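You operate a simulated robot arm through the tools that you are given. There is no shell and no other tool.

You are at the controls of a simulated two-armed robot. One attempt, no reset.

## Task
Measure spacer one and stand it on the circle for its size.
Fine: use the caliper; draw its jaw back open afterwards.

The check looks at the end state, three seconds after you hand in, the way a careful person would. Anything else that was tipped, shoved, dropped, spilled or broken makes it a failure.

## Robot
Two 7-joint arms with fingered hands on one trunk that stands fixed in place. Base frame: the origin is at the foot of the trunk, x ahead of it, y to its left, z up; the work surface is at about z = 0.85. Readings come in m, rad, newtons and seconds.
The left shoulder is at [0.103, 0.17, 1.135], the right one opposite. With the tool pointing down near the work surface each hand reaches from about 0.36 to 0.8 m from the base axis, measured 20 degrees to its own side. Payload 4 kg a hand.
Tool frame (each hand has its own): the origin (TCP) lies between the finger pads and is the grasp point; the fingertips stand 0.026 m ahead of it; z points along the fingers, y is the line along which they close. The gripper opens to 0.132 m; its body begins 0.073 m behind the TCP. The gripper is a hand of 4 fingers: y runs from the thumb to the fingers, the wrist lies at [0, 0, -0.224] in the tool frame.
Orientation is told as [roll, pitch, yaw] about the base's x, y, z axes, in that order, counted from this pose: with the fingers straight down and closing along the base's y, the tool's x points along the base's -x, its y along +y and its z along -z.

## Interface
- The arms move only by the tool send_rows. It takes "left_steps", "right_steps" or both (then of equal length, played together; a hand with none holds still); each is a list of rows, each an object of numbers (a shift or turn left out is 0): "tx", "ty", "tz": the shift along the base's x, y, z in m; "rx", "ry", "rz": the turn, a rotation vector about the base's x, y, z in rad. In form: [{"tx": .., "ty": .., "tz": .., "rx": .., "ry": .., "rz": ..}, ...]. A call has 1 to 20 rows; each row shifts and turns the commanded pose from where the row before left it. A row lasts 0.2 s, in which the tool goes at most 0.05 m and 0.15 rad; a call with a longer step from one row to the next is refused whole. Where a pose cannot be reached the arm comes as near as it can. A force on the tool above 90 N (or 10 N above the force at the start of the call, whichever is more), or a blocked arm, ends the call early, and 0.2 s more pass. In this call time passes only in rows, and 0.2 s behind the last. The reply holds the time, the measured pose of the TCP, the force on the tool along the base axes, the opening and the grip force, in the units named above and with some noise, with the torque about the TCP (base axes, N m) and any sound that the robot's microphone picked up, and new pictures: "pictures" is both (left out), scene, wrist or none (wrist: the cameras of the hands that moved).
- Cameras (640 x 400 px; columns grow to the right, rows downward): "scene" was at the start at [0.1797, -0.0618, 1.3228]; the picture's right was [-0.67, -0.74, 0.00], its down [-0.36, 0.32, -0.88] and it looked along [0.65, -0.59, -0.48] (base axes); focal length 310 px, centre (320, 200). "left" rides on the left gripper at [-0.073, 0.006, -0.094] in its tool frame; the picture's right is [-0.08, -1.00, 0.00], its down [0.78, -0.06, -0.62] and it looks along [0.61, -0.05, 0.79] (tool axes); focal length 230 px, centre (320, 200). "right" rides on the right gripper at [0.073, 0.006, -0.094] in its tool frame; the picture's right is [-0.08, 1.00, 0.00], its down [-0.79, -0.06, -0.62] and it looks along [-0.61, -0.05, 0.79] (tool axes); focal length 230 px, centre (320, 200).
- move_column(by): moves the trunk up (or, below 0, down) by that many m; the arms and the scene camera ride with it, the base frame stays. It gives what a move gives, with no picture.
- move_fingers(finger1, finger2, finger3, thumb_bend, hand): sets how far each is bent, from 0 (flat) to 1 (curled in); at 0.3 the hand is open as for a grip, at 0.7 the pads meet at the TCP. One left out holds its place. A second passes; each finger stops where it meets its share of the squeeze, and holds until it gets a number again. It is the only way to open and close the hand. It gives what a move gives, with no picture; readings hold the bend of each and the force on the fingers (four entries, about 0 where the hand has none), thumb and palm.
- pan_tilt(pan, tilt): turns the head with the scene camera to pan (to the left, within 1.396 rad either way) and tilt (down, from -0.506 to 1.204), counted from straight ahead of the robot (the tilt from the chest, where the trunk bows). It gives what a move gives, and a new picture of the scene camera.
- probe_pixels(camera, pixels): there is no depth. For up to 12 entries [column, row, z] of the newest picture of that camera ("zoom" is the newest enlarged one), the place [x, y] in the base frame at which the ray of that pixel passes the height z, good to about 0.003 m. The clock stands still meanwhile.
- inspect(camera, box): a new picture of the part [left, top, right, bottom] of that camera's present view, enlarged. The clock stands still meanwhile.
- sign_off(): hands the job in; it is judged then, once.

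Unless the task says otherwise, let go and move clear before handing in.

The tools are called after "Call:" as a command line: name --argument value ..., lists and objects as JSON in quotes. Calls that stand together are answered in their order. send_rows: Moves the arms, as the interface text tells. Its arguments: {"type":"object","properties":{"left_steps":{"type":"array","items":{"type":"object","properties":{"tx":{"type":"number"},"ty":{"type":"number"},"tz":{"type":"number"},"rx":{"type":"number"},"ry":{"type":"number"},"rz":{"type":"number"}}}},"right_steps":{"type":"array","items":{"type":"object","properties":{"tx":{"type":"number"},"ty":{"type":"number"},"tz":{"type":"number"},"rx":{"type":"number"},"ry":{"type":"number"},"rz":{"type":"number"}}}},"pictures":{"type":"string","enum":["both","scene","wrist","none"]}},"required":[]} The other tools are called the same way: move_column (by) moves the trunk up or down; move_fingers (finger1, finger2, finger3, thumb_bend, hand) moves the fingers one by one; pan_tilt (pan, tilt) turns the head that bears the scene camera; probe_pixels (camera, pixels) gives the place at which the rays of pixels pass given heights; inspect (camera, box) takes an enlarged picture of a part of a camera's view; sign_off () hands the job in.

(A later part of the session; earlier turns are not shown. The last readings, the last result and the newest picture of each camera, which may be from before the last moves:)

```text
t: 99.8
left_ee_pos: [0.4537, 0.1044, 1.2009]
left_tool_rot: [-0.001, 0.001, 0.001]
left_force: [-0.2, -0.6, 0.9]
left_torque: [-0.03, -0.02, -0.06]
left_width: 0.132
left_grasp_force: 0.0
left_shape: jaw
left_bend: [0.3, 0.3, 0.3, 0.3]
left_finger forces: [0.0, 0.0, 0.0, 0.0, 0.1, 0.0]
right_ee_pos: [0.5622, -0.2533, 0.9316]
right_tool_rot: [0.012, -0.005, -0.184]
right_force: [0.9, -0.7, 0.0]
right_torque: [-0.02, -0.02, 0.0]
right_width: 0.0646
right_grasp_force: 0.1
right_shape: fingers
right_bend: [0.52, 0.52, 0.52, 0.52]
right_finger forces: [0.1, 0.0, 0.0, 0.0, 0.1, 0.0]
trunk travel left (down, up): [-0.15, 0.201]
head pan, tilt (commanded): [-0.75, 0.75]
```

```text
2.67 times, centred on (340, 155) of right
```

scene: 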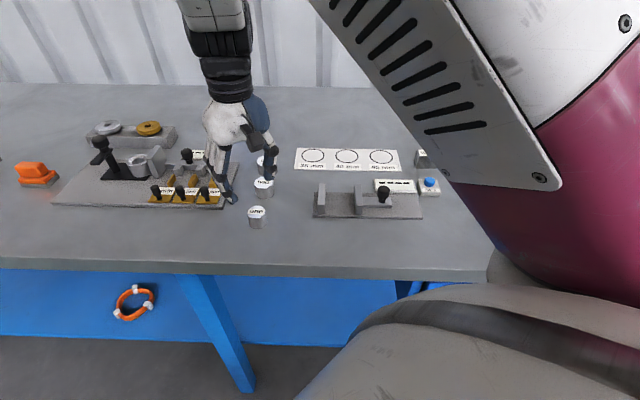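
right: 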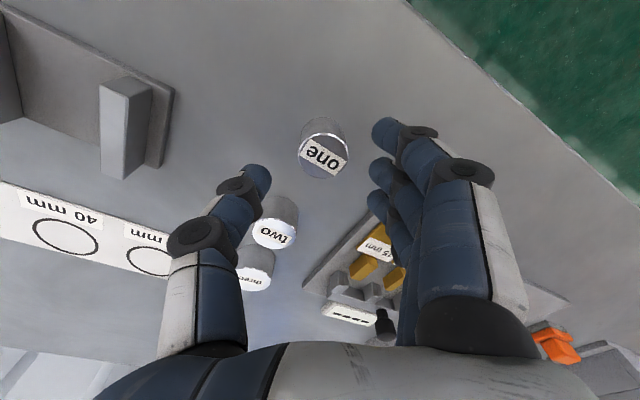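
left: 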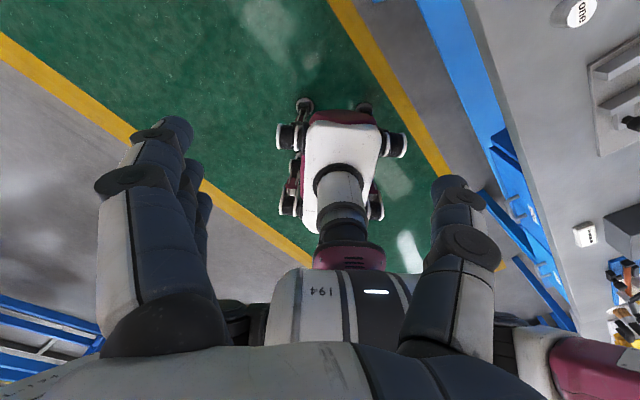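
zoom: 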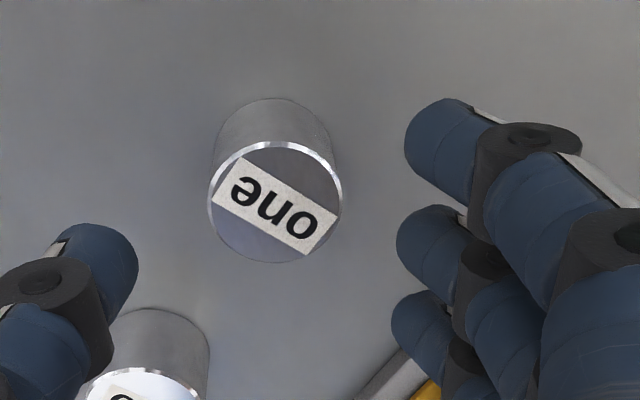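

Spacer one is centred within 2 mm of the TCP (top ~z 0.88, ~35 mm wide). Descending to 0.886 with fingers at 0.52.

Call:
send_rows --right_steps '[{"tz": -0.015}, {"tz": -0.015}, {"tz": -0.01}, {"tz": -0.006}, {"tz": 0.0}]' --pictures "both"

Call:
inspect --camera "right" --box '[220, 100, 460, 250]'

Call:
inspect --camera "scene" --box '[180, 130, 340, 230]'

```text
t: 101.0
left_ee_pos: [0.4537, 0.1041, 1.201]
left_tool_rot: [-0.001, 0.001, 0.002]
left_force: [0.6, -0.3, 0.0]
left_torque: [0.04, 0.01, 0.0]
left_width: 0.1318
left_grasp_force: 0.1
left_shape: jaw
left_bend: [0.3, 0.3, 0.3, 0.3]
left_finger forces: [0.0, 0.0, 0.0, 0.0, 0.1, 0.1]
right_ee_pos: [0.5614, -0.2545, 0.8831]
right_tool_rot: [0.004, -0.007, -0.188]
right_force: [1.0, -0.7, 3.1]
right_torque: [-0.08, 0.01, 0.02]
right_width: 0.0646
right_grasp_force: 1.1
right_shape: fingers
right_bend: [0.52, 0.52, 0.52, 0.52]
right_finger forces: [0.0, 0.0, 0.0, 0.1, 2.4, 0.0]
trunk travel left (down, up): [-0.15, 0.201]
head pan, tilt (commanded): [-0.75, 0.75]
```

scene: 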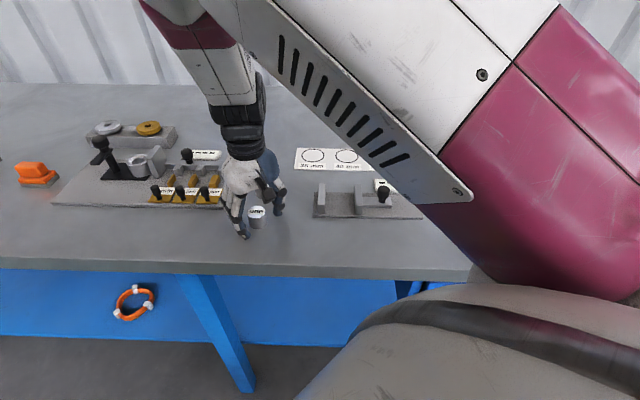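
right: 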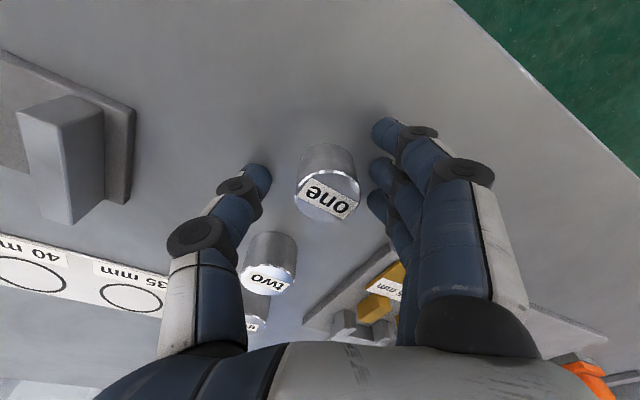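

```text
2.67 times, centred on (340, 175) of right
```

zoom: 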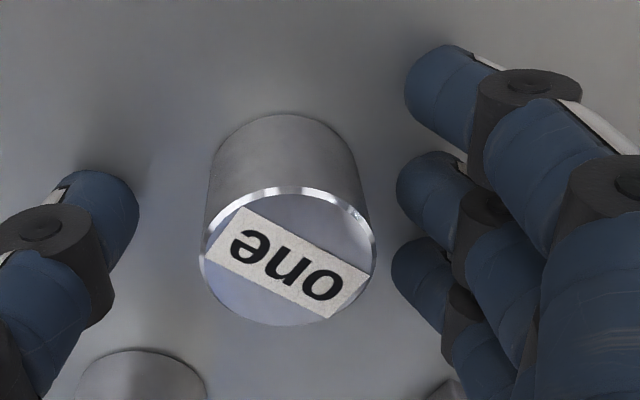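

```text
4.00 times, centred on (260, 180) of scene
```

zoom: 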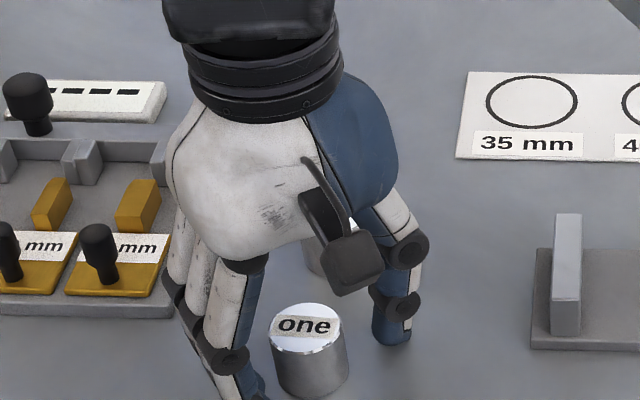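

The thumb tip is brushing the table (2.4 N, Fz 3.1), so I'll raise 5 mm, and nudge 3 mm toward the fingers since the spacer sits ~4 mm to that side.

Call:
send_rows --right_steps '[{"tz": 0.005}, {"tx": 0.0006, "ty": 0.003}, {"tz": 0.0}]' --pictures "none"

Call:
move_fingers --hand "right" --finger1 0.52 --finger2 0.57 --finger3 0.52 --thumb_bend 0.57

Call:
inspect --camera "right" --box '[220, 100, 460, 250]'

```text
t: 101.8
left_ee_pos: [0.4518, 0.1042, 1.2001]
left_tool_rot: [-0.001, 0.001, 0.002]
left_force: [0.1, 0.3, 0.2]
left_torque: [-0.04, 0.0, -0.02]
left_width: 0.1319
left_grasp_force: 0.0
left_shape: jaw
left_bend: [0.3, 0.3, 0.3, 0.3]
left_finger forces: [0.1, 0.0, 0.1, 0.1, 0.0, 0.0]
right_ee_pos: [0.5578, -0.2547, 0.8829]
right_tool_rot: [-0.001, 0.005, -0.19]
right_force: [0.2, -0.6, 2.4]
right_torque: [-0.08, -0.02, 0.0]
right_width: 0.0652
right_grasp_force: 0.9
right_shape: fingers
right_bend: [0.52, 0.52, 0.53, 0.52]
right_finger forces: [0.0, 0.1, 0.9, 0.0, 1.3, 0.0]
trunk travel left (down, up): [-0.15, 0.201]
head pan, tilt (commanded): [-0.75, 0.75]
```

```text
t: 102.8
left_ee_pos: [0.4525, 0.104, 1.1996]
left_tool_rot: [-0.001, 0.0, 0.002]
left_force: [0.3, 0.1, 0.5]
left_torque: [0.01, -0.01, -0.02]
left_width: 0.1319
left_grasp_force: 0.0
left_shape: jaw
left_bend: [0.3, 0.3, 0.3, 0.3]
left_finger forces: [0.0, 0.0, 0.0, 0.1, 0.1, 0.0]
right_ee_pos: [0.5604, -0.2519, 0.8851]
right_tool_rot: [0.004, 0.002, -0.186]
right_force: [0.9, -0.2, 0.5]
right_torque: [0.05, 0.01, -0.01]
right_width: 0.0583
right_grasp_force: 0.1
right_shape: fingers
right_bend: [0.52, 0.56, 0.52, 0.56]
right_finger forces: [0.1, 0.0, 0.1, 0.1, 0.0, 0.0]
trunk travel left (down, up): [-0.15, 0.201]
head pan, tilt (commanded): [-0.75, 0.75]
```

```text
2.67 times, centred on (340, 175) of right
```

zoom: 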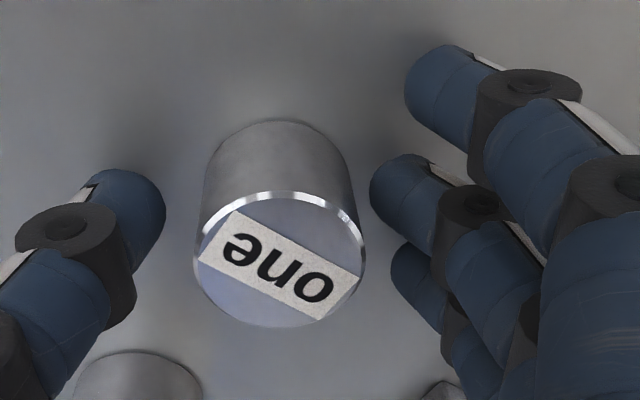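

The table contact is gone and the spacer is nearly centred. I'll raise a further 3 mm for tip clearance and check the pose settles.

Call:
send_rows --right_steps '[{"tz": 0.003}, {"tz": 0.0}, {"tz": 0.0}]' --pictures "none"

Call:
inspect --camera "right" --box '[220, 100, 460, 250]'

```text
t: 103.6
left_ee_pos: [0.4543, 0.1024, 1.1996]
left_tool_rot: [-0.003, 0.001, 0.003]
left_force: [0.8, -0.1, -0.3]
left_torque: [0.0, 0.01, 0.02]
left_width: 0.1321
left_grasp_force: 0.0
left_shape: jaw
left_bend: [0.3, 0.3, 0.3, 0.3]
left_finger forces: [0.0, 0.1, 0.0, 0.1, 0.0, 0.1]
right_ee_pos: [0.5601, -0.2534, 0.8882]
right_tool_rot: [0.004, 0.002, -0.188]
right_force: [0.3, 0.1, 0.2]
right_torque: [0.0, 0.01, 0.05]
right_width: 0.0581
right_grasp_force: 0.1
right_shape: fingers
right_bend: [0.52, 0.56, 0.52, 0.56]
right_finger forces: [0.0, 0.1, 0.0, 0.1, 0.0, 0.0]
trunk travel left (down, up): [-0.15, 0.201]
head pan, tilt (commanded): [-0.75, 0.75]
```

```text
2.67 times, centred on (340, 175) of right
```

zoom: 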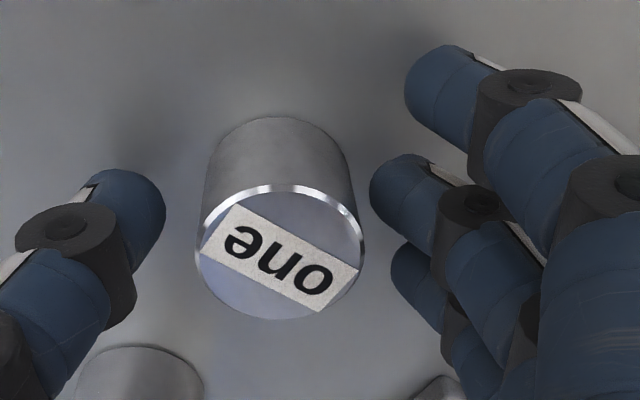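

Well centred with ~1 mm and ~3 mm offsets. Closing thumb and middle finger in matched steps.

Call:
move_fingers --hand "right" --finger2 0.585 --thumb_bend 0.605

Call:
move_fingers --hand "right" --finger2 0.61 --thumb_bend 0.62

Call:
inspect --camera "right" --box '[220, 100, 460, 250]'

```text
t: 104.6
left_ee_pos: [0.4536, 0.1039, 1.2008]
left_tool_rot: [-0.003, 0.001, 0.001]
left_force: [0.6, 0.5, -0.4]
left_torque: [-0.01, -0.02, 0.0]
left_width: 0.1319
left_grasp_force: 0.0
left_shape: jaw
left_bend: [0.3, 0.3, 0.3, 0.3]
left_finger forces: [0.0, 0.0, 0.0, 0.0, 0.0, 0.1]
right_ee_pos: [0.5601, -0.2532, 0.8884]
right_tool_rot: [0.003, 0.0, -0.187]
right_force: [-0.5, 0.0, 0.0]
right_torque: [0.0, -0.01, 0.01]
right_width: 0.0523
right_grasp_force: 0.0
right_shape: fingers
right_bend: [0.52, 0.58, 0.52, 0.6]
right_finger forces: [0.1, 0.0, 0.1, 0.0, 0.0, 0.1]
trunk travel left (down, up): [-0.15, 0.201]
head pan, tilt (commanded): [-0.75, 0.75]
```

```text
t: 105.6
left_ee_pos: [0.4553, 0.1045, 1.2005]
left_tool_rot: [-0.003, 0.001, 0.001]
left_force: [0.4, -0.3, 0.2]
left_torque: [0.01, 0.0, 0.02]
left_width: 0.1316
left_grasp_force: 0.0
left_shape: jaw
left_bend: [0.3, 0.3, 0.3, 0.3]
left_finger forces: [0.0, 0.1, 0.1, 0.0, 0.1, 0.0]
right_ee_pos: [0.56, -0.2535, 0.8877]
right_tool_rot: [0.003, 0.002, -0.189]
right_force: [0.3, 0.8, 1.4]
right_torque: [0.01, -0.02, 0.02]
right_width: 0.0503
right_grasp_force: 1.4
right_shape: fingers
right_bend: [0.52, 0.59, 0.52, 0.61]
right_finger forces: [0.1, 1.8, 0.0, 0.0, 1.1, 0.0]
trunk travel left (down, up): [-0.15, 0.201]
head pan, tilt (commanded): [-0.75, 0.75]
```

```text
2.67 times, centred on (340, 175) of right
```

zoom: 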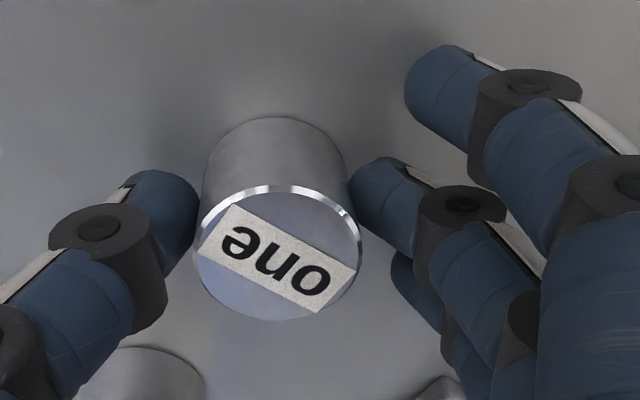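

Balanced contact (1.8 / 1.1 N), spacer upright. Tightening gradually.

Call:
move_fingers --hand "right" --finger2 0.66 --thumb_bend 0.635

Call:
move_fingers --hand "right" --finger2 0.73 --thumb_bend 0.66

Call:
inspect --camera "right" --box '[220, 100, 460, 250]'

```text
t: 106.6
left_ee_pos: [0.4542, 0.1044, 1.2]
left_tool_rot: [-0.002, -0.001, 0.001]
left_force: [0.5, -0.5, 0.2]
left_torque: [-0.04, 0.03, -0.01]
left_width: 0.132
left_grasp_force: 0.0
left_shape: jaw
left_bend: [0.3, 0.3, 0.3, 0.3]
left_finger forces: [0.0, 0.1, 0.0, 0.0, 0.1, 0.0]
right_ee_pos: [0.5596, -0.254, 0.8871]
right_tool_rot: [0.003, 0.001, -0.188]
right_force: [-0.2, 1.2, 1.3]
right_torque: [-0.01, 0.01, 0.02]
right_width: 0.0511
right_grasp_force: 3.5
right_shape: fingers
right_bend: [0.52, 0.6, 0.52, 0.62]
right_finger forces: [0.0, 4.0, 0.0, 0.0, 3.8, 0.0]
trunk travel left (down, up): [-0.15, 0.201]
head pan, tilt (commanded): [-0.75, 0.75]
```

```text
t: 107.6
left_ee_pos: [0.4537, 0.1035, 1.1991]
left_tool_rot: [-0.003, 0.002, 0.001]
left_force: [-0.3, -0.2, -0.1]
left_torque: [-0.01, -0.03, 0.0]
left_width: 0.1322
left_grasp_force: 0.1
left_shape: jaw
left_bend: [0.3, 0.3, 0.3, 0.3]
left_finger forces: [0.0, 0.0, 0.0, 0.0, 0.1, 0.1]
right_ee_pos: [0.5583, -0.2532, 0.8885]
right_tool_rot: [0.003, 0.002, -0.187]
right_force: [0.2, 0.4, 0.0]
right_torque: [-0.01, 0.04, 0.0]
right_width: 0.0513
right_grasp_force: 8.4
right_shape: fingers
right_bend: [0.52, 0.64, 0.52, 0.63]
right_finger forces: [0.0, 8.3, 0.0, 0.0, 8.1, 0.1]
trunk travel left (down, up): [-0.15, 0.201]
head pan, tilt (commanded): [-0.75, 0.75]
```

```text
2.67 times, centred on (340, 175) of right
```

zoom: 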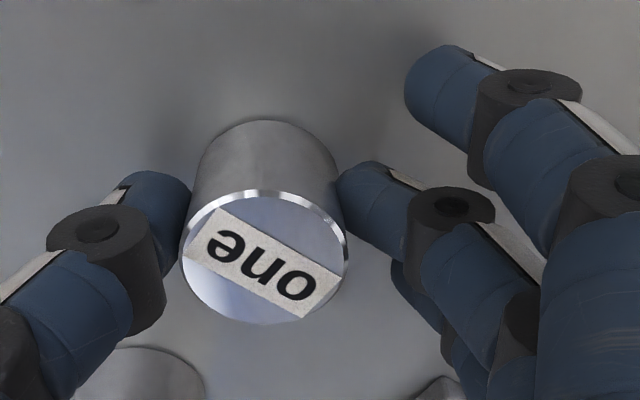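

8.2 N on each side and the spacer is upright. Lifting 12 mm slowly to check.

Call:
send_rows --right_steps '[{"tz": 0.003}, {"tz": 0.004}, {"tz": 0.005}, {"tz": 0.0}]' --pictures "none"

Call:
inspect --camera "right" --box '[220, 100, 460, 250]'

Call:
inspect --camera "scene" --box '[180, 130, 340, 230]'

```text
t: 108.6
left_ee_pos: [0.4527, 0.104, 1.2009]
left_tool_rot: [-0.003, 0.0, 0.002]
left_force: [0.2, -0.5, 0.8]
left_torque: [0.01, -0.02, 0.02]
left_width: 0.1319
left_grasp_force: 0.2
left_shape: jaw
left_bend: [0.3, 0.3, 0.3, 0.3]
left_finger forces: [0.1, 0.0, 0.0, 0.0, 0.1, 0.1]
right_ee_pos: [0.5579, -0.2548, 0.8972]
right_tool_rot: [0.001, 0.012, -0.19]
right_force: [-0.2, -0.4, -1.5]
right_torque: [-0.02, -0.02, 0.0]
right_width: 0.0513
right_grasp_force: 8.2
right_shape: fingers
right_bend: [0.52, 0.64, 0.52, 0.63]
right_finger forces: [0.0, 7.9, 0.0, 0.0, 8.2, 0.0]
trunk travel left (down, up): [-0.15, 0.201]
head pan, tilt (commanded): [-0.75, 0.75]
```

```text
2.67 times, centred on (340, 175) of right
```

zoom: 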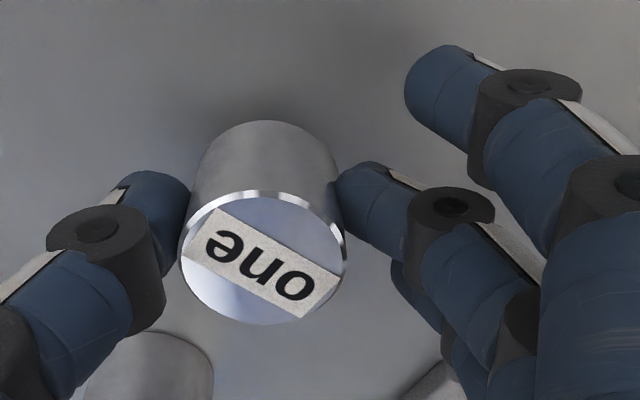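

```text
4.00 times, centred on (260, 180) of scene
```

zoom: 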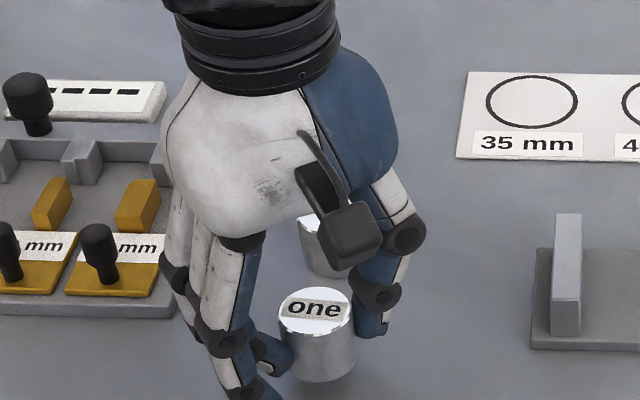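

Spacer one is lifted cleanly (−1.5 N). I'll raise it to ~0.98, then retreat to a comfortable spot near (0.42, -0.50) before raising the trunk.

Call:
send_rows --right_steps '[{"tz": 0.01}, {"tz": 0.02}, {"tz": 0.025}, {"tz": 0.025}, {"tz": 0.01}]' --pictures "none"

Call:
send_rows --right_steps '[{"tx": -0.01, "ty": -0.018}, {"tx": -0.017, "ty": -0.032}, {"tx": -0.017, "ty": -0.032, "rz": 0.03}, {"tx": -0.017, "ty": -0.032, "rz": 0.04}, {"tx": -0.017, "ty": -0.032, "rz": 0.04}, {"tx": -0.017, "ty": -0.032, "rz": 0.04}, {"tx": -0.017, "ty": -0.032, "rz": 0.04}, {"tx": -0.017, "ty": -0.032}, {"tz": 0.0}]' --pictures "both"

```text
t: 109.8
left_ee_pos: [0.4541, 0.1045, 1.2003]
left_tool_rot: [-0.003, -0.001, 0.003]
left_force: [-0.3, -0.5, 0.7]
left_torque: [0.01, 0.04, -0.01]
left_width: 0.132
left_grasp_force: 0.0
left_shape: jaw
left_bend: [0.3, 0.3, 0.3, 0.3]
left_finger forces: [0.1, 0.0, 0.0, 0.1, 0.0, 0.1]
right_ee_pos: [0.5595, -0.2549, 0.9847]
right_tool_rot: [0.01, 0.014, -0.18]
right_force: [-1.2, -0.5, -0.5]
right_torque: [0.0, 0.01, 0.02]
right_width: 0.0513
right_grasp_force: 8.5
right_shape: fingers
right_bend: [0.52, 0.64, 0.52, 0.63]
right_finger forces: [0.1, 8.0, 0.0, 0.1, 8.1, 0.0]
trunk travel left (down, up): [-0.15, 0.201]
head pan, tilt (commanded): [-0.75, 0.75]
```

```text
t: 111.8
left_ee_pos: [0.4541, 0.104, 1.1998]
left_tool_rot: [-0.003, -0.001, 0.001]
left_force: [0.5, -0.9, 0.4]
left_torque: [0.02, -0.02, 0.0]
left_width: 0.1321
left_grasp_force: 0.1
left_shape: jaw
left_bend: [0.3, 0.3, 0.3, 0.3]
left_finger forces: [0.0, 0.0, 0.0, 0.0, 0.1, 0.0]
right_ee_pos: [0.431, -0.4824, 0.9911]
right_tool_rot: [-0.047, -0.007, 0.058]
right_force: [0.2, -0.7, -1.0]
right_torque: [-0.01, -0.01, -0.02]
right_width: 0.0516
right_grasp_force: 7.8
right_shape: fingers
right_bend: [0.52, 0.64, 0.52, 0.63]
right_finger forces: [0.1, 7.9, 0.0, 0.1, 7.9, 0.0]
trunk travel left (down, up): [-0.15, 0.201]
head pan, tilt (commanded): [-0.75, 0.75]
```

scene: 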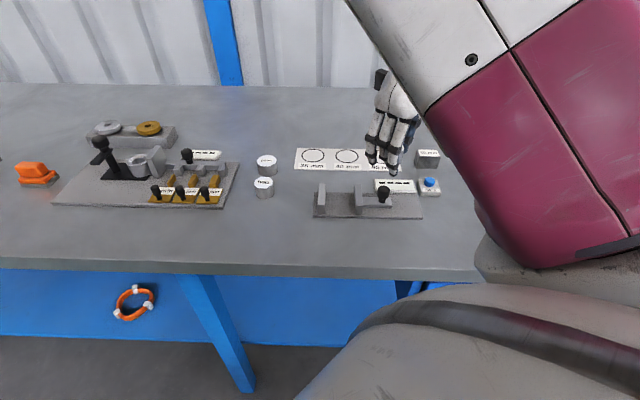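
right: 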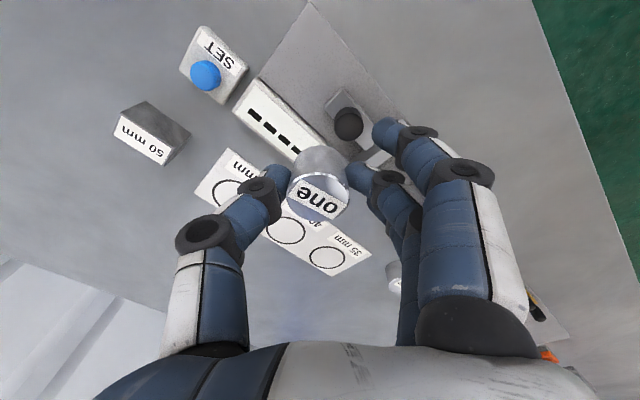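

The spacer is held securely. Raising the trunk 0.19 m now (hand rises to ~1.18), the height at which the caliper pose worked.

Call:
move_column --by 0.19

Call:
send_rows --right_steps '[{"tz": -0.02}, {"tz": -0.03}, {"tz": -0.03}, {"tz": -0.02}, {"tz": 0.0}]' --pictures "wrist"

```text
t: 113.8
left_ee_pos: [0.4532, 0.1054, 1.3896]
left_tool_rot: [0.0, -0.001, 0.001]
left_force: [0.6, -0.2, 0.1]
left_torque: [0.0, -0.04, 0.03]
left_width: 0.132
left_grasp_force: 0.0
left_shape: jaw
left_bend: [0.3, 0.3, 0.3, 0.3]
left_finger forces: [0.0, 0.0, 0.1, 0.1, 0.0, 0.1]
right_ee_pos: [0.4314, -0.4821, 1.1803]
right_tool_rot: [-0.044, -0.008, 0.058]
right_force: [-0.2, 0.3, -0.4]
right_torque: [-0.01, 0.01, 0.0]
right_width: 0.0515
right_grasp_force: 8.2
right_shape: fingers
right_bend: [0.52, 0.64, 0.52, 0.63]
right_finger forces: [0.0, 7.9, 0.1, 0.0, 7.8, 0.1]
trunk travel left (down, up): [-0.34, 0.011]
head pan, tilt (commanded): [-0.75, 0.75]
```

```text
t: 115.0
left_ee_pos: [0.4542, 0.1043, 1.3898]
left_tool_rot: [-0.003, -0.001, 0.002]
left_force: [-0.4, -0.1, -0.2]
left_torque: [-0.03, 0.0, 0.02]
left_width: 0.1323
left_grasp_force: 0.1
left_shape: jaw
left_bend: [0.3, 0.3, 0.3, 0.3]
left_finger forces: [0.1, 0.0, 0.0, 0.0, 0.0, 0.1]
right_ee_pos: [0.4314, -0.4835, 1.0816]
right_tool_rot: [-0.048, -0.007, 0.057]
right_force: [0.4, -0.8, -1.1]
right_torque: [0.0, 0.03, -0.02]
right_width: 0.0517
right_grasp_force: 8.3
right_shape: fingers
right_bend: [0.52, 0.64, 0.52, 0.63]
right_finger forces: [0.0, 7.9, 0.0, 0.0, 7.9, 0.0]
trunk travel left (down, up): [-0.34, 0.011]
head pan, tilt (commanded): [-0.75, 0.75]
```

right: 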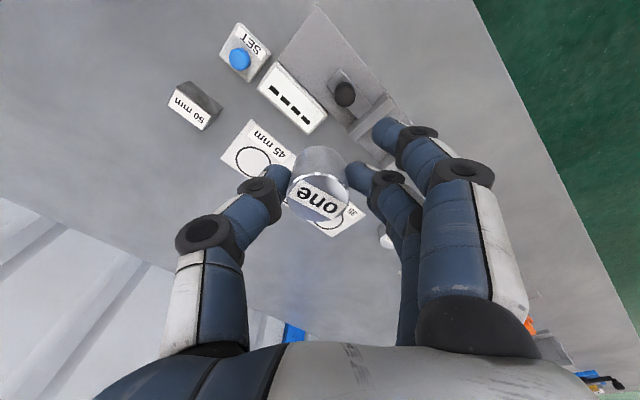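

Residual commanded tilt (−0.048 roll) came from the earlier block; I'll remove it now, turn to yaw 0.785, and move over the jaw gap centre (0.489, -0.404) at z≈0.98.

Call:
send_rows --right_steps '[{"tx": 0.0083, "ty": 0.0113, "tz": -0.0143, "rx": 0.048, "ry": 0.007, "rz": 0.104}, {"tx": 0.0083, "ty": 0.0113, "tz": -0.0143, "rz": 0.104}, {"tx": 0.0083, "ty": 0.0113, "tz": -0.0143, "rz": 0.104}, {"tx": 0.0083, "ty": 0.0113, "tz": -0.0143, "rz": 0.104}, {"tx": 0.0083, "ty": 0.0113, "tz": -0.0143, "rz": 0.104}, {"tx": 0.0083, "ty": 0.0113, "tz": -0.0143, "rz": 0.104}, {"tx": 0.0083, "ty": 0.0113, "tz": -0.0143, "rz": 0.104}, {"tz": 0.0}, {"tz": 0.0}]' --pictures "both"

```text
t: 117.0
left_ee_pos: [0.4535, 0.1042, 1.3911]
left_tool_rot: [-0.002, -0.001, 0.001]
left_force: [-0.3, 0.2, 0.2]
left_torque: [-0.01, 0.02, 0.02]
left_width: 0.132
left_grasp_force: 0.1
left_shape: jaw
left_bend: [0.3, 0.3, 0.3, 0.3]
left_finger forces: [0.1, 0.0, 0.0, 0.0, 0.0, 0.0]
right_ee_pos: [0.4895, -0.4021, 0.9799]
right_tool_rot: [0.0, -0.003, 0.784]
right_force: [0.1, 0.2, -1.0]
right_torque: [-0.02, -0.01, -0.01]
right_width: 0.0515
right_grasp_force: 7.7
right_shape: fingers
right_bend: [0.52, 0.64, 0.52, 0.63]
right_finger forces: [0.0, 7.9, 0.0, 0.0, 7.7, 0.0]
trunk travel left (down, up): [-0.34, 0.011]
head pan, tilt (commanded): [-0.75, 0.75]
```

scene: 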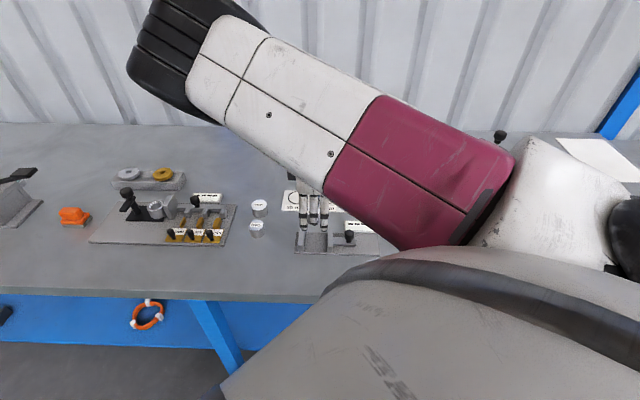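
right: 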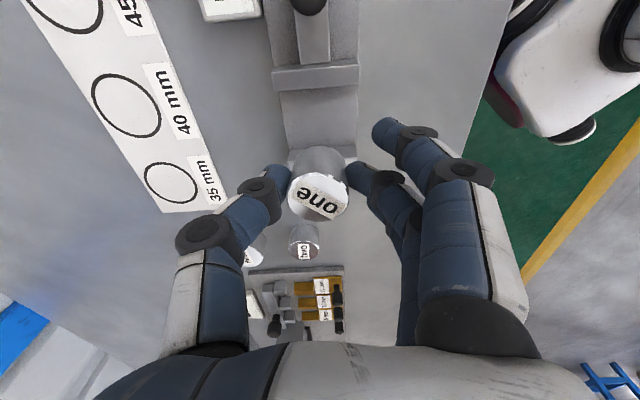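

Perfect pose: level, yaw 0.784, over the gap. Flattening the outer fingers and lowering to z≈0.93 for an alignment check.

Call:
move_fingers --hand "right" --finger1 0 --finger3 0

Call:
send_rows --right_steps '[{"tz": -0.02}, {"tz": -0.02}, {"tz": -0.01}, {"tz": 0.0}]' --pictures "wrist"

Call:
inspect --camera "right" --box '[200, 70, 440, 220]'

Call:
inspect --camera "scene" --box '[270, 190, 398, 270]'

```text
t: 118.0
left_ee_pos: [0.4538, 0.1021, 1.39]
left_tool_rot: [-0.002, 0.0, 0.003]
left_force: [-1.0, -0.1, 0.1]
left_torque: [0.03, 0.0, -0.01]
left_width: 0.132
left_grasp_force: 0.1
left_shape: jaw
left_bend: [0.3, 0.3, 0.3, 0.3]
left_finger forces: [0.0, 0.0, 0.0, 0.0, 0.1, 0.0]
right_ee_pos: [0.4881, -0.4029, 0.9806]
right_tool_rot: [0.001, -0.005, 0.785]
right_force: [-0.2, 0.4, -1.0]
right_torque: [-0.02, -0.01, -0.01]
right_width: 0.1171
right_grasp_force: 7.5
right_shape: fingers
right_bend: [0.0, 0.64, 0.0, 0.63]
right_finger forces: [0.0, 7.9, 0.0, 0.1, 7.8, 0.1]
trunk travel left (down, up): [-0.34, 0.011]
head pan, tilt (commanded): [-0.75, 0.75]
```

```text
t: 119.0
left_ee_pos: [0.4539, 0.1044, 1.3912]
left_tool_rot: [-0.001, 0.0, 0.003]
left_force: [-0.4, 0.3, 0.2]
left_torque: [-0.01, 0.01, 0.0]
left_width: 0.1318
left_grasp_force: 0.0
left_shape: jaw
left_bend: [0.3, 0.3, 0.3, 0.3]
left_finger forces: [0.1, 0.0, 0.0, 0.0, 0.0, 0.1]
right_ee_pos: [0.4897, -0.4024, 0.9304]
right_tool_rot: [0.003, -0.005, 0.786]
right_force: [-0.9, -0.2, -0.6]
right_torque: [-0.01, -0.02, -0.03]
right_width: 0.1173
right_grasp_force: 8.5
right_shape: fingers
right_bend: [0.0, 0.64, 0.0, 0.63]
right_finger forces: [0.1, 7.9, 0.0, 0.0, 7.8, 0.1]
trunk travel left (down, up): [-0.34, 0.011]
head pan, tilt (commanded): [-0.75, 0.75]
```

right: 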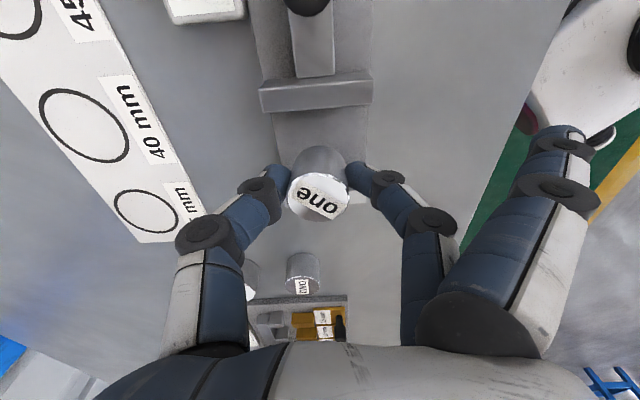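

```text
2.67 times, centred on (320, 145) of right
```

zoom: 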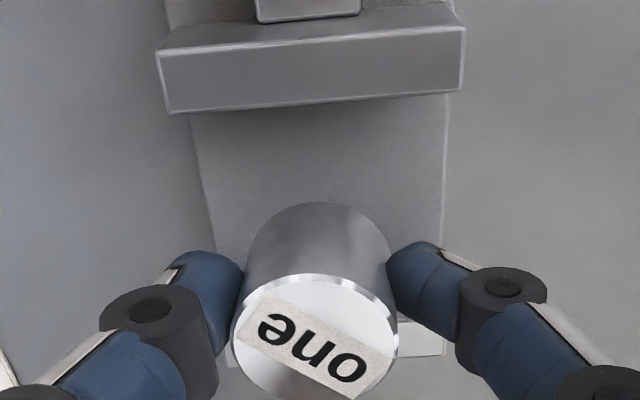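

```text
5.00 times, centred on (334, 230) of scene
```

zoom: 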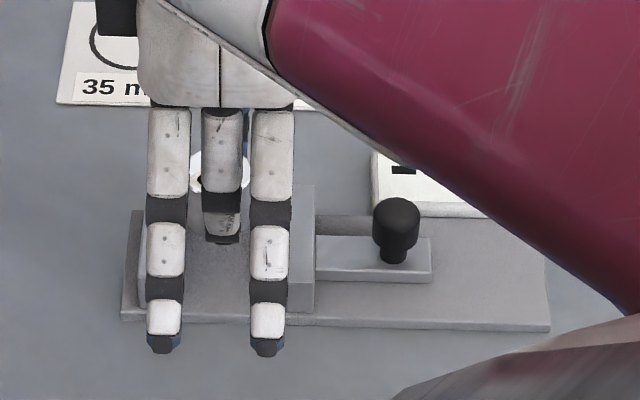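

The spacer hangs upright with ample clearance to both jaws. Lowering to just above the plate, then feeling for contact.

Call:
send_rows --right_steps '[{"tz": -0.012}, {"tz": -0.012}, {"tz": -0.009}, {"tz": 0.0}]' --pictures "none"

Call:
send_rows --right_steps '[{"tz": -0.0015}, {"tz": 0.0}]' --pictures "none"

Call:
send_rows --right_steps '[{"tz": -0.001}, {"tz": 0.0}]' --pictures "wrist"

Call:
inspect --camera "right" --box '[200, 90, 440, 240]'

```text
t: 120.0
left_ee_pos: [0.4532, 0.1043, 1.3903]
left_tool_rot: [-0.001, 0.0, 0.002]
left_force: [0.2, 0.0, 1.1]
left_torque: [-0.02, 0.01, 0.0]
left_width: 0.1318
left_grasp_force: 0.1
left_shape: jaw
left_bend: [0.3, 0.3, 0.3, 0.3]
left_finger forces: [0.0, 0.0, 0.0, 0.0, 0.0, 0.0]
right_ee_pos: [0.4888, -0.4034, 0.8975]
right_tool_rot: [0.003, -0.005, 0.786]
right_force: [-0.4, 1.1, -1.0]
right_torque: [0.01, -0.01, 0.02]
right_width: 0.1171
right_grasp_force: 8.3
right_shape: fingers
right_bend: [0.0, 0.64, 0.0, 0.63]
right_finger forces: [0.0, 7.8, 0.1, 0.1, 7.8, 0.1]
trunk travel left (down, up): [-0.34, 0.011]
head pan, tilt (commanded): [-0.75, 0.75]
```

```text
t: 120.6
left_ee_pos: [0.4515, 0.1022, 1.3899]
left_tool_rot: [0.0, 0.0, 0.001]
left_force: [-0.6, -0.1, -0.1]
left_torque: [0.01, -0.01, 0.05]
left_width: 0.1321
left_grasp_force: 0.1
left_shape: jaw
left_bend: [0.3, 0.3, 0.3, 0.3]
left_finger forces: [0.0, 0.0, 0.0, 0.1, 0.1, 0.0]
right_ee_pos: [0.4892, -0.4029, 0.8965]
right_tool_rot: [0.002, -0.008, 0.786]
right_force: [-0.3, -0.3, 0.6]
right_torque: [0.0, -0.02, 0.01]
right_width: 0.1172
right_grasp_force: 7.9
right_shape: fingers
right_bend: [0.0, 0.64, 0.0, 0.63]
right_finger forces: [0.1, 8.2, 0.0, 0.1, 8.0, 0.0]
trunk travel left (down, up): [-0.34, 0.011]
head pan, tilt (commanded): [-0.75, 0.75]
```

```text
t: 121.2
left_ee_pos: [0.4533, 0.1051, 1.3906]
left_tool_rot: [-0.002, 0.0, 0.001]
left_force: [-0.4, -0.2, 0.1]
left_torque: [0.03, -0.02, -0.01]
left_width: 0.1317
left_grasp_force: 0.0
left_shape: jaw
left_bend: [0.3, 0.3, 0.3, 0.3]
left_finger forces: [0.0, 0.1, 0.1, 0.0, 0.1, 0.0]
right_ee_pos: [0.4896, -0.4021, 0.8951]
right_tool_rot: [0.003, -0.006, 0.786]
right_force: [0.7, -1.5, 3.3]
right_torque: [-0.07, -0.08, -0.02]
right_width: 0.1172
right_grasp_force: 8.4
right_shape: fingers
right_bend: [0.0, 0.64, 0.0, 0.63]
right_finger forces: [0.0, 8.0, 0.0, 0.0, 8.6, 0.0]
trunk travel left (down, up): [-0.34, 0.011]
head pan, tilt (commanded): [-0.75, 0.75]
```

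right: 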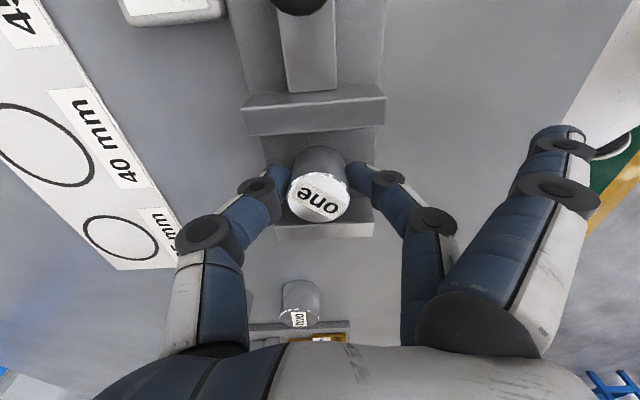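

```text
2.67 times, centred on (320, 165) of right
```

zoom: 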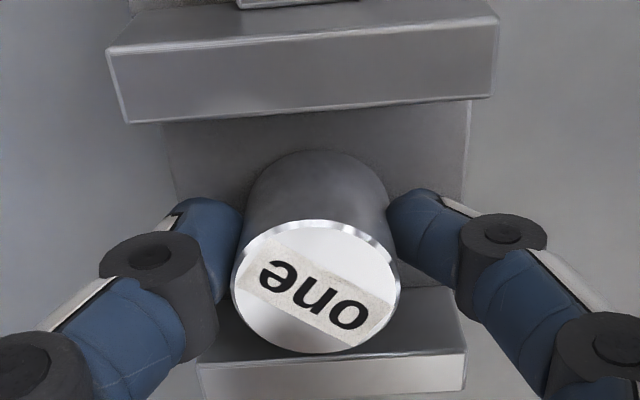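

The spacer is on the plate (Fz +3.3 N). Releasing in matched steps.

Call:
move_fingers --hand "right" --finger2 0.68 --thumb_bend 0.645

Call:
move_fingers --hand "right" --finger2 0.64 --thumb_bend 0.63

Call:
move_fingers --hand "right" --finger2 0.59 --thumb_bend 0.59

Call:
inspect --camera "right" --box '[200, 90, 440, 240]'

```text
t: 122.2
left_ee_pos: [0.4544, 0.1042, 1.3898]
left_tool_rot: [-0.001, 0.0, 0.001]
left_force: [-0.3, -0.7, -0.6]
left_torque: [0.02, -0.03, -0.01]
left_width: 0.132
left_grasp_force: 0.0
left_shape: jaw
left_bend: [0.3, 0.3, 0.3, 0.3]
left_finger forces: [0.1, 0.0, 0.0, 0.0, 0.0, 0.0]
right_ee_pos: [0.4901, -0.4015, 0.8945]
right_tool_rot: [0.001, -0.005, 0.788]
right_force: [-0.3, 0.4, 2.8]
right_torque: [-0.03, -0.03, -0.01]
right_width: 0.1172
right_grasp_force: 4.6
right_shape: fingers
right_bend: [0.0, 0.62, 0.0, 0.63]
right_finger forces: [0.0, 5.1, 0.1, 0.1, 5.0, 0.0]
trunk travel left (down, up): [-0.34, 0.011]
head pan, tilt (commanded): [-0.75, 0.75]
```

```text
t: 123.2
left_ee_pos: [0.4535, 0.1047, 1.39]
left_tool_rot: [-0.003, 0.0, 0.001]
left_force: [0.1, -0.2, 0.1]
left_torque: [0.05, 0.01, 0.02]
left_width: 0.1321
left_grasp_force: 0.1
left_shape: jaw
left_bend: [0.3, 0.3, 0.3, 0.3]
left_finger forces: [0.0, 0.1, 0.0, 0.0, 0.0, 0.0]
right_ee_pos: [0.4884, -0.4027, 0.8948]
right_tool_rot: [0.001, -0.006, 0.786]
right_force: [0.4, -0.2, 2.6]
right_torque: [-0.05, -0.02, 0.01]
right_width: 0.1173
right_grasp_force: 3.4
right_shape: fingers
right_bend: [0.0, 0.61, 0.0, 0.62]
right_finger forces: [0.0, 3.0, 0.0, 0.0, 3.5, 0.0]
trunk travel left (down, up): [-0.34, 0.011]
head pan, tilt (commanded): [-0.75, 0.75]
```

```text
t: 124.2
left_ee_pos: [0.4535, 0.1033, 1.3901]
left_tool_rot: [-0.003, 0.001, 0.0]
left_force: [-0.6, -0.1, 0.1]
left_torque: [0.03, 0.01, 0.02]
left_width: 0.1318
left_grasp_force: 0.1
left_shape: jaw
left_bend: [0.3, 0.3, 0.3, 0.3]
left_finger forces: [0.0, 0.0, 0.1, 0.0, 0.0, 0.0]
right_ee_pos: [0.4889, -0.4019, 0.895]
right_tool_rot: [0.002, -0.006, 0.785]
right_force: [-0.3, -0.7, -0.2]
right_torque: [-0.02, 0.03, 0.0]
right_width: 0.1193
right_grasp_force: 0.0
right_shape: fingers
right_bend: [0.0, 0.59, 0.0, 0.59]
right_finger forces: [0.0, 0.0, 0.0, 0.0, 0.0, 0.1]
trunk travel left (down, up): [-0.34, 0.011]
head pan, tilt (commanded): [-0.75, 0.75]
```

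```text
2.67 times, centred on (320, 165) of right
```

zoom: 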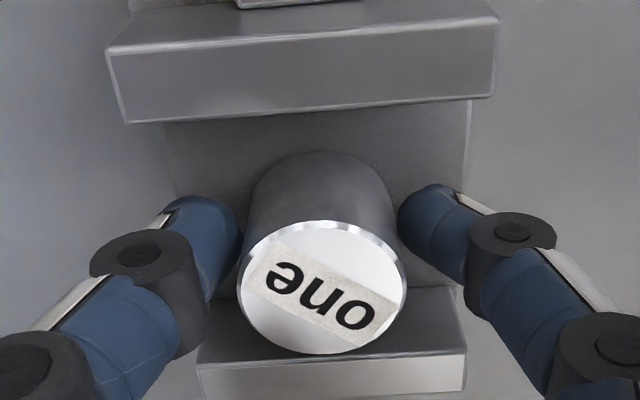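

Spacer one stands flat between the jaws. Opening, lifting, then I'll use closed fingertips to push the knob from behind.

Call:
move_fingers --hand "right" --finger2 0.5 --thumb_bend 0.5

Call:
send_rows --right_steps '[{"tz": 0.01}, {"tz": 0.02}, {"tz": 0.03}, {"tz": 0.025}]' --pictures "wrist"

Call:
move_fingers --hand "right" --finger2 0.72 --thumb_bend 0.69

Call:
send_rows --right_steps '[{"tx": -0.02, "ty": -0.02}, {"tx": -0.022, "ty": -0.022}, {"tx": -0.022, "ty": -0.022}, {"tx": -0.022, "ty": -0.022}, {"tz": 0.0}]' --pictures "wrist"

Call:
inspect --camera "right" --box '[200, 90, 440, 240]'

```text
t: 125.2
left_ee_pos: [0.4525, 0.1036, 1.3903]
left_tool_rot: [-0.002, -0.001, 0.003]
left_force: [-0.2, 0.9, -0.1]
left_torque: [0.01, -0.02, 0.02]
left_width: 0.132
left_grasp_force: 0.2
left_shape: jaw
left_bend: [0.3, 0.3, 0.3, 0.3]
left_finger forces: [0.1, 0.1, 0.0, 0.0, 0.0, 0.0]
right_ee_pos: [0.4893, -0.4022, 0.8943]
right_tool_rot: [0.002, -0.006, 0.785]
right_force: [0.4, 0.5, 0.1]
right_torque: [0.02, 0.04, 0.01]
right_width: 0.1338
right_grasp_force: 0.1
right_shape: fingers
right_bend: [0.0, 0.5, 0.0, 0.5]
right_finger forces: [0.0, 0.1, 0.0, 0.0, 0.0, 0.1]
trunk travel left (down, up): [-0.34, 0.011]
head pan, tilt (commanded): [-0.75, 0.75]
```

```text
t: 126.2
left_ee_pos: [0.4532, 0.1051, 1.3903]
left_tool_rot: [-0.002, 0.001, 0.001]
left_force: [-0.4, -0.2, 0.1]
left_torque: [0.0, 0.01, -0.01]
left_width: 0.1317
left_grasp_force: 0.1
left_shape: jaw
left_bend: [0.3, 0.3, 0.3, 0.3]
left_finger forces: [0.1, 0.1, 0.0, 0.0, 0.1, 0.1]
right_ee_pos: [0.4873, -0.4034, 0.9808]
right_tool_rot: [0.001, -0.002, 0.787]
right_force: [-0.5, -0.7, -0.4]
right_torque: [-0.01, 0.0, 0.02]
right_width: 0.1341
right_grasp_force: 0.0
right_shape: fingers
right_bend: [0.0, 0.5, 0.0, 0.5]
right_finger forces: [0.1, 0.0, 0.0, 0.0, 0.0, 0.0]
trunk travel left (down, up): [-0.34, 0.011]
head pan, tilt (commanded): [-0.75, 0.75]
```

right: 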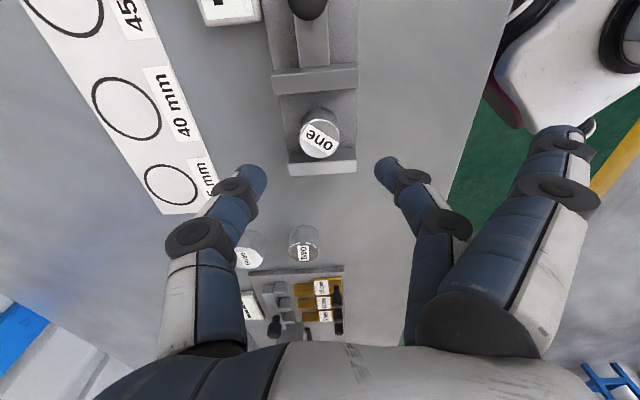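

```text
t: 127.2
left_ee_pos: [0.4551, 0.1055, 1.3916]
left_tool_rot: [-0.002, -0.001, 0.0]
left_force: [0.4, 0.4, -0.5]
left_torque: [0.01, 0.0, 0.01]
left_width: 0.132
left_grasp_force: 0.0
left_shape: jaw
left_bend: [0.3, 0.3, 0.3, 0.3]
left_finger forces: [0.0, 0.0, 0.1, 0.0, 0.0, 0.0]
right_ee_pos: [0.4885, -0.4028, 0.979]
right_tool_rot: [0.001, -0.005, 0.785]
right_force: [0.7, 0.0, 0.1]
right_torque: [-0.01, -0.02, -0.01]
right_width: 0.1034
right_grasp_force: 0.0
right_shape: fingers
right_bend: [0.0, 0.72, 0.0, 0.69]
right_finger forces: [0.1, 0.0, 0.1, 0.0, 0.1, 0.0]
trunk travel left (down, up): [-0.34, 0.011]
head pan, tilt (commanded): [-0.75, 0.75]
```

```text
t: 128.4
left_ee_pos: [0.4537, 0.1059, 1.3901]
left_tool_rot: [-0.003, -0.001, 0.002]
left_force: [0.2, 0.3, -0.4]
left_torque: [-0.03, 0.02, 0.02]
left_width: 0.1319
left_grasp_force: 0.0
left_shape: jaw
left_bend: [0.3, 0.3, 0.3, 0.3]
left_finger forces: [0.0, 0.1, 0.1, 0.1, 0.0, 0.0]
right_ee_pos: [0.4046, -0.488, 0.9784]
right_tool_rot: [0.003, -0.005, 0.785]
right_force: [-0.3, 0.0, -0.4]
right_torque: [-0.01, 0.02, 0.01]
right_width: 0.1036
right_grasp_force: 0.1
right_shape: fingers
right_bend: [0.0, 0.72, 0.0, 0.69]
right_finger forces: [0.1, 0.0, 0.1, 0.0, 0.0, 0.0]
trunk travel left (down, up): [-0.34, 0.011]
head pan, tilt (commanded): [-0.75, 0.75]
```

right: 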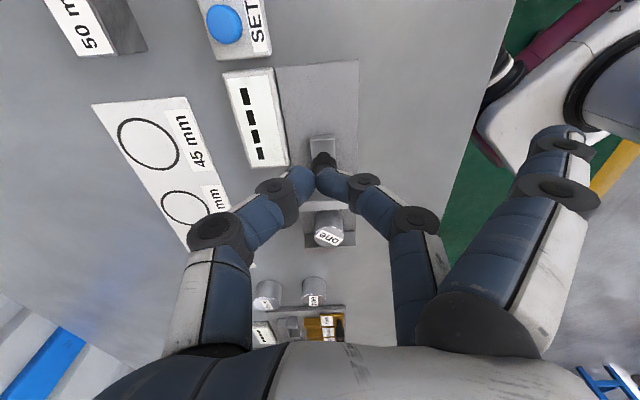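

```text
2.67 times, centred on (320, 165) of right
```

zoom: 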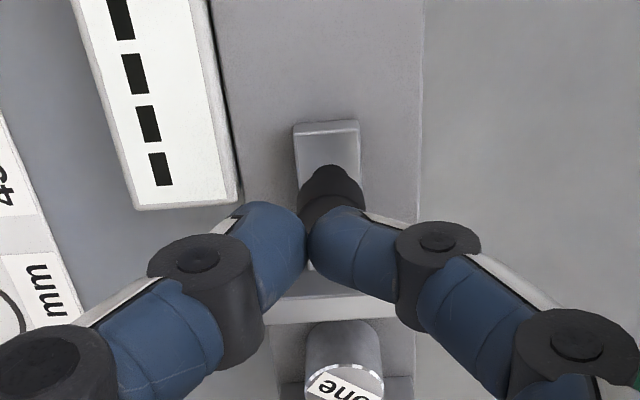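

The knob is just ahead of the fingertips (its stem shows at zoom (330,180)). I'll back off 3 mm more along −u for clearance and lower to 0.909.

Call:
send_rows --right_steps '[{"tx": -0.002, "ty": -0.002, "tz": -0.02}, {"tz": -0.02}, {"tz": -0.02}, {"tz": -0.009}, {"tz": 0.0}]' --pictures "wrist"

Call:
inspect --camera "right" --box '[200, 100, 440, 250]'

Call:
inspect --camera "scene" --box '[290, 190, 418, 270]'

```text
t: 129.6
left_ee_pos: [0.4538, 0.1042, 1.3911]
left_tool_rot: [-0.002, 0.0, 0.001]
left_force: [0.7, -0.5, -0.8]
left_torque: [0.0, 0.0, -0.04]
left_width: 0.1318
left_grasp_force: 0.0
left_shape: jaw
left_bend: [0.3, 0.3, 0.3, 0.3]
left_finger forces: [0.0, 0.1, 0.0, 0.0, 0.0, 0.0]
right_ee_pos: [0.4012, -0.4906, 0.9101]
right_tool_rot: [0.002, -0.006, 0.784]
right_force: [0.2, -0.4, -0.8]
right_torque: [0.01, 0.01, -0.02]
right_width: 0.1036
right_grasp_force: 0.1
right_shape: fingers
right_bend: [0.0, 0.72, 0.0, 0.69]
right_finger forces: [0.1, 0.0, 0.1, 0.1, 0.1, 0.0]
trunk travel left (down, up): [-0.34, 0.011]
head pan, tilt (commanded): [-0.75, 0.75]
```

right: 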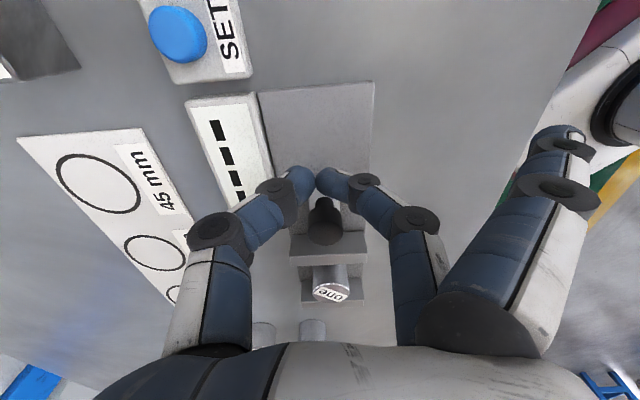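

```text
2.67 times, centred on (320, 175) of right
```

zoom: 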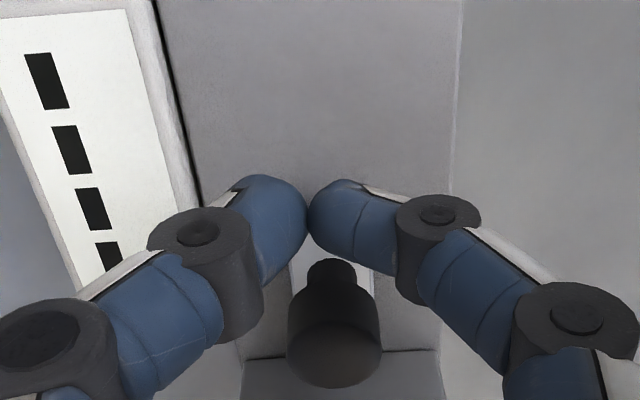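

```text
5.00 times, centred on (354, 230) of scene
```

zoom: 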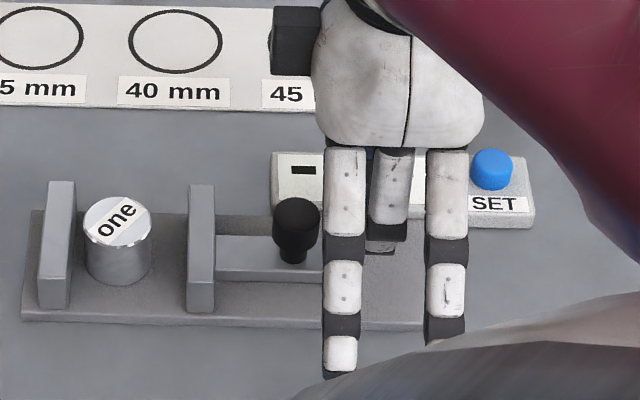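

The pusher is just behind the knob (knob centre ~23 mm ahead, slightly to the finger side). I'll recentre 3 mm sideways and push along +u ~21 mm first.

Call:
send_rows --right_steps '[{"tx": -0.002, "ty": 0.002}, {"tx": 0.0021, "ty": 0.0021}, {"tx": 0.0021, "ty": 0.0021}, {"tx": 0.0021, "ty": 0.0021}, {"tx": 0.0021, "ty": 0.0021}, {"tx": 0.0021, "ty": 0.0021}, {"tx": 0.0021, "ty": 0.0021}, {"tx": 0.0021, "ty": 0.0021}]' --pictures "wrist"

Call:
inspect --camera "scene" --box '[290, 190, 418, 270]'

```text
t: 131.4
left_ee_pos: [0.4536, 0.1039, 1.3916]
left_tool_rot: [0.0, -0.001, 0.002]
left_force: [-0.7, 0.4, 0.0]
left_torque: [-0.02, -0.02, -0.02]
left_width: 0.1319
left_grasp_force: 0.1
left_shape: jaw
left_bend: [0.3, 0.3, 0.3, 0.3]
left_finger forces: [0.1, 0.0, 0.0, 0.1, 0.0, 0.0]
right_ee_pos: [0.4132, -0.4749, 0.9113]
right_tool_rot: [0.002, -0.006, 0.785]
right_force: [-0.5, -1.0, 0.0]
right_torque: [-0.02, -0.01, -0.01]
right_width: 0.1034
right_grasp_force: 0.4
right_shape: fingers
right_bend: [0.0, 0.72, 0.0, 0.69]
right_finger forces: [0.0, 0.1, 0.1, 0.0, 0.5, 0.0]
trunk travel left (down, up): [-0.34, 0.011]
head pan, tilt (commanded): [-0.75, 0.75]
```

right: 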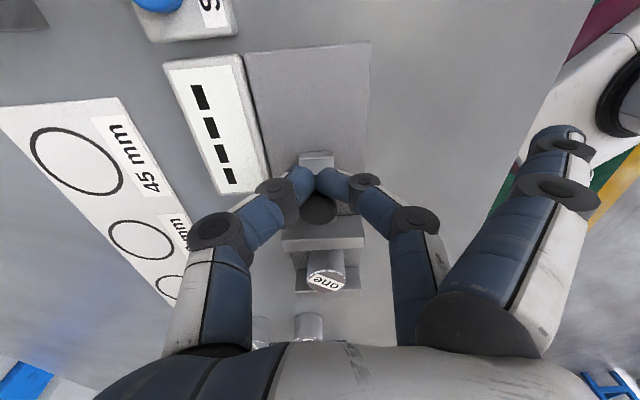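

```text
5.00 times, centred on (354, 230) of scene
```

zoom: 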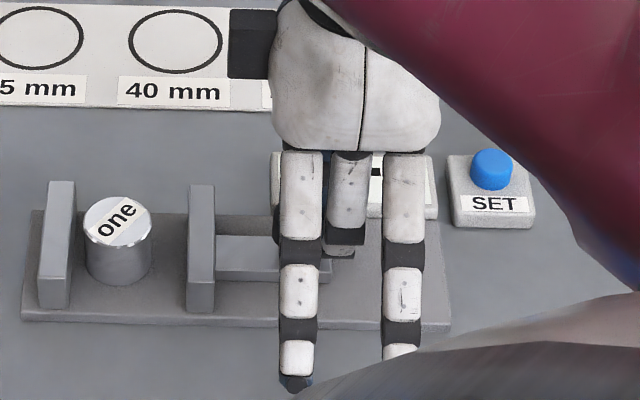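

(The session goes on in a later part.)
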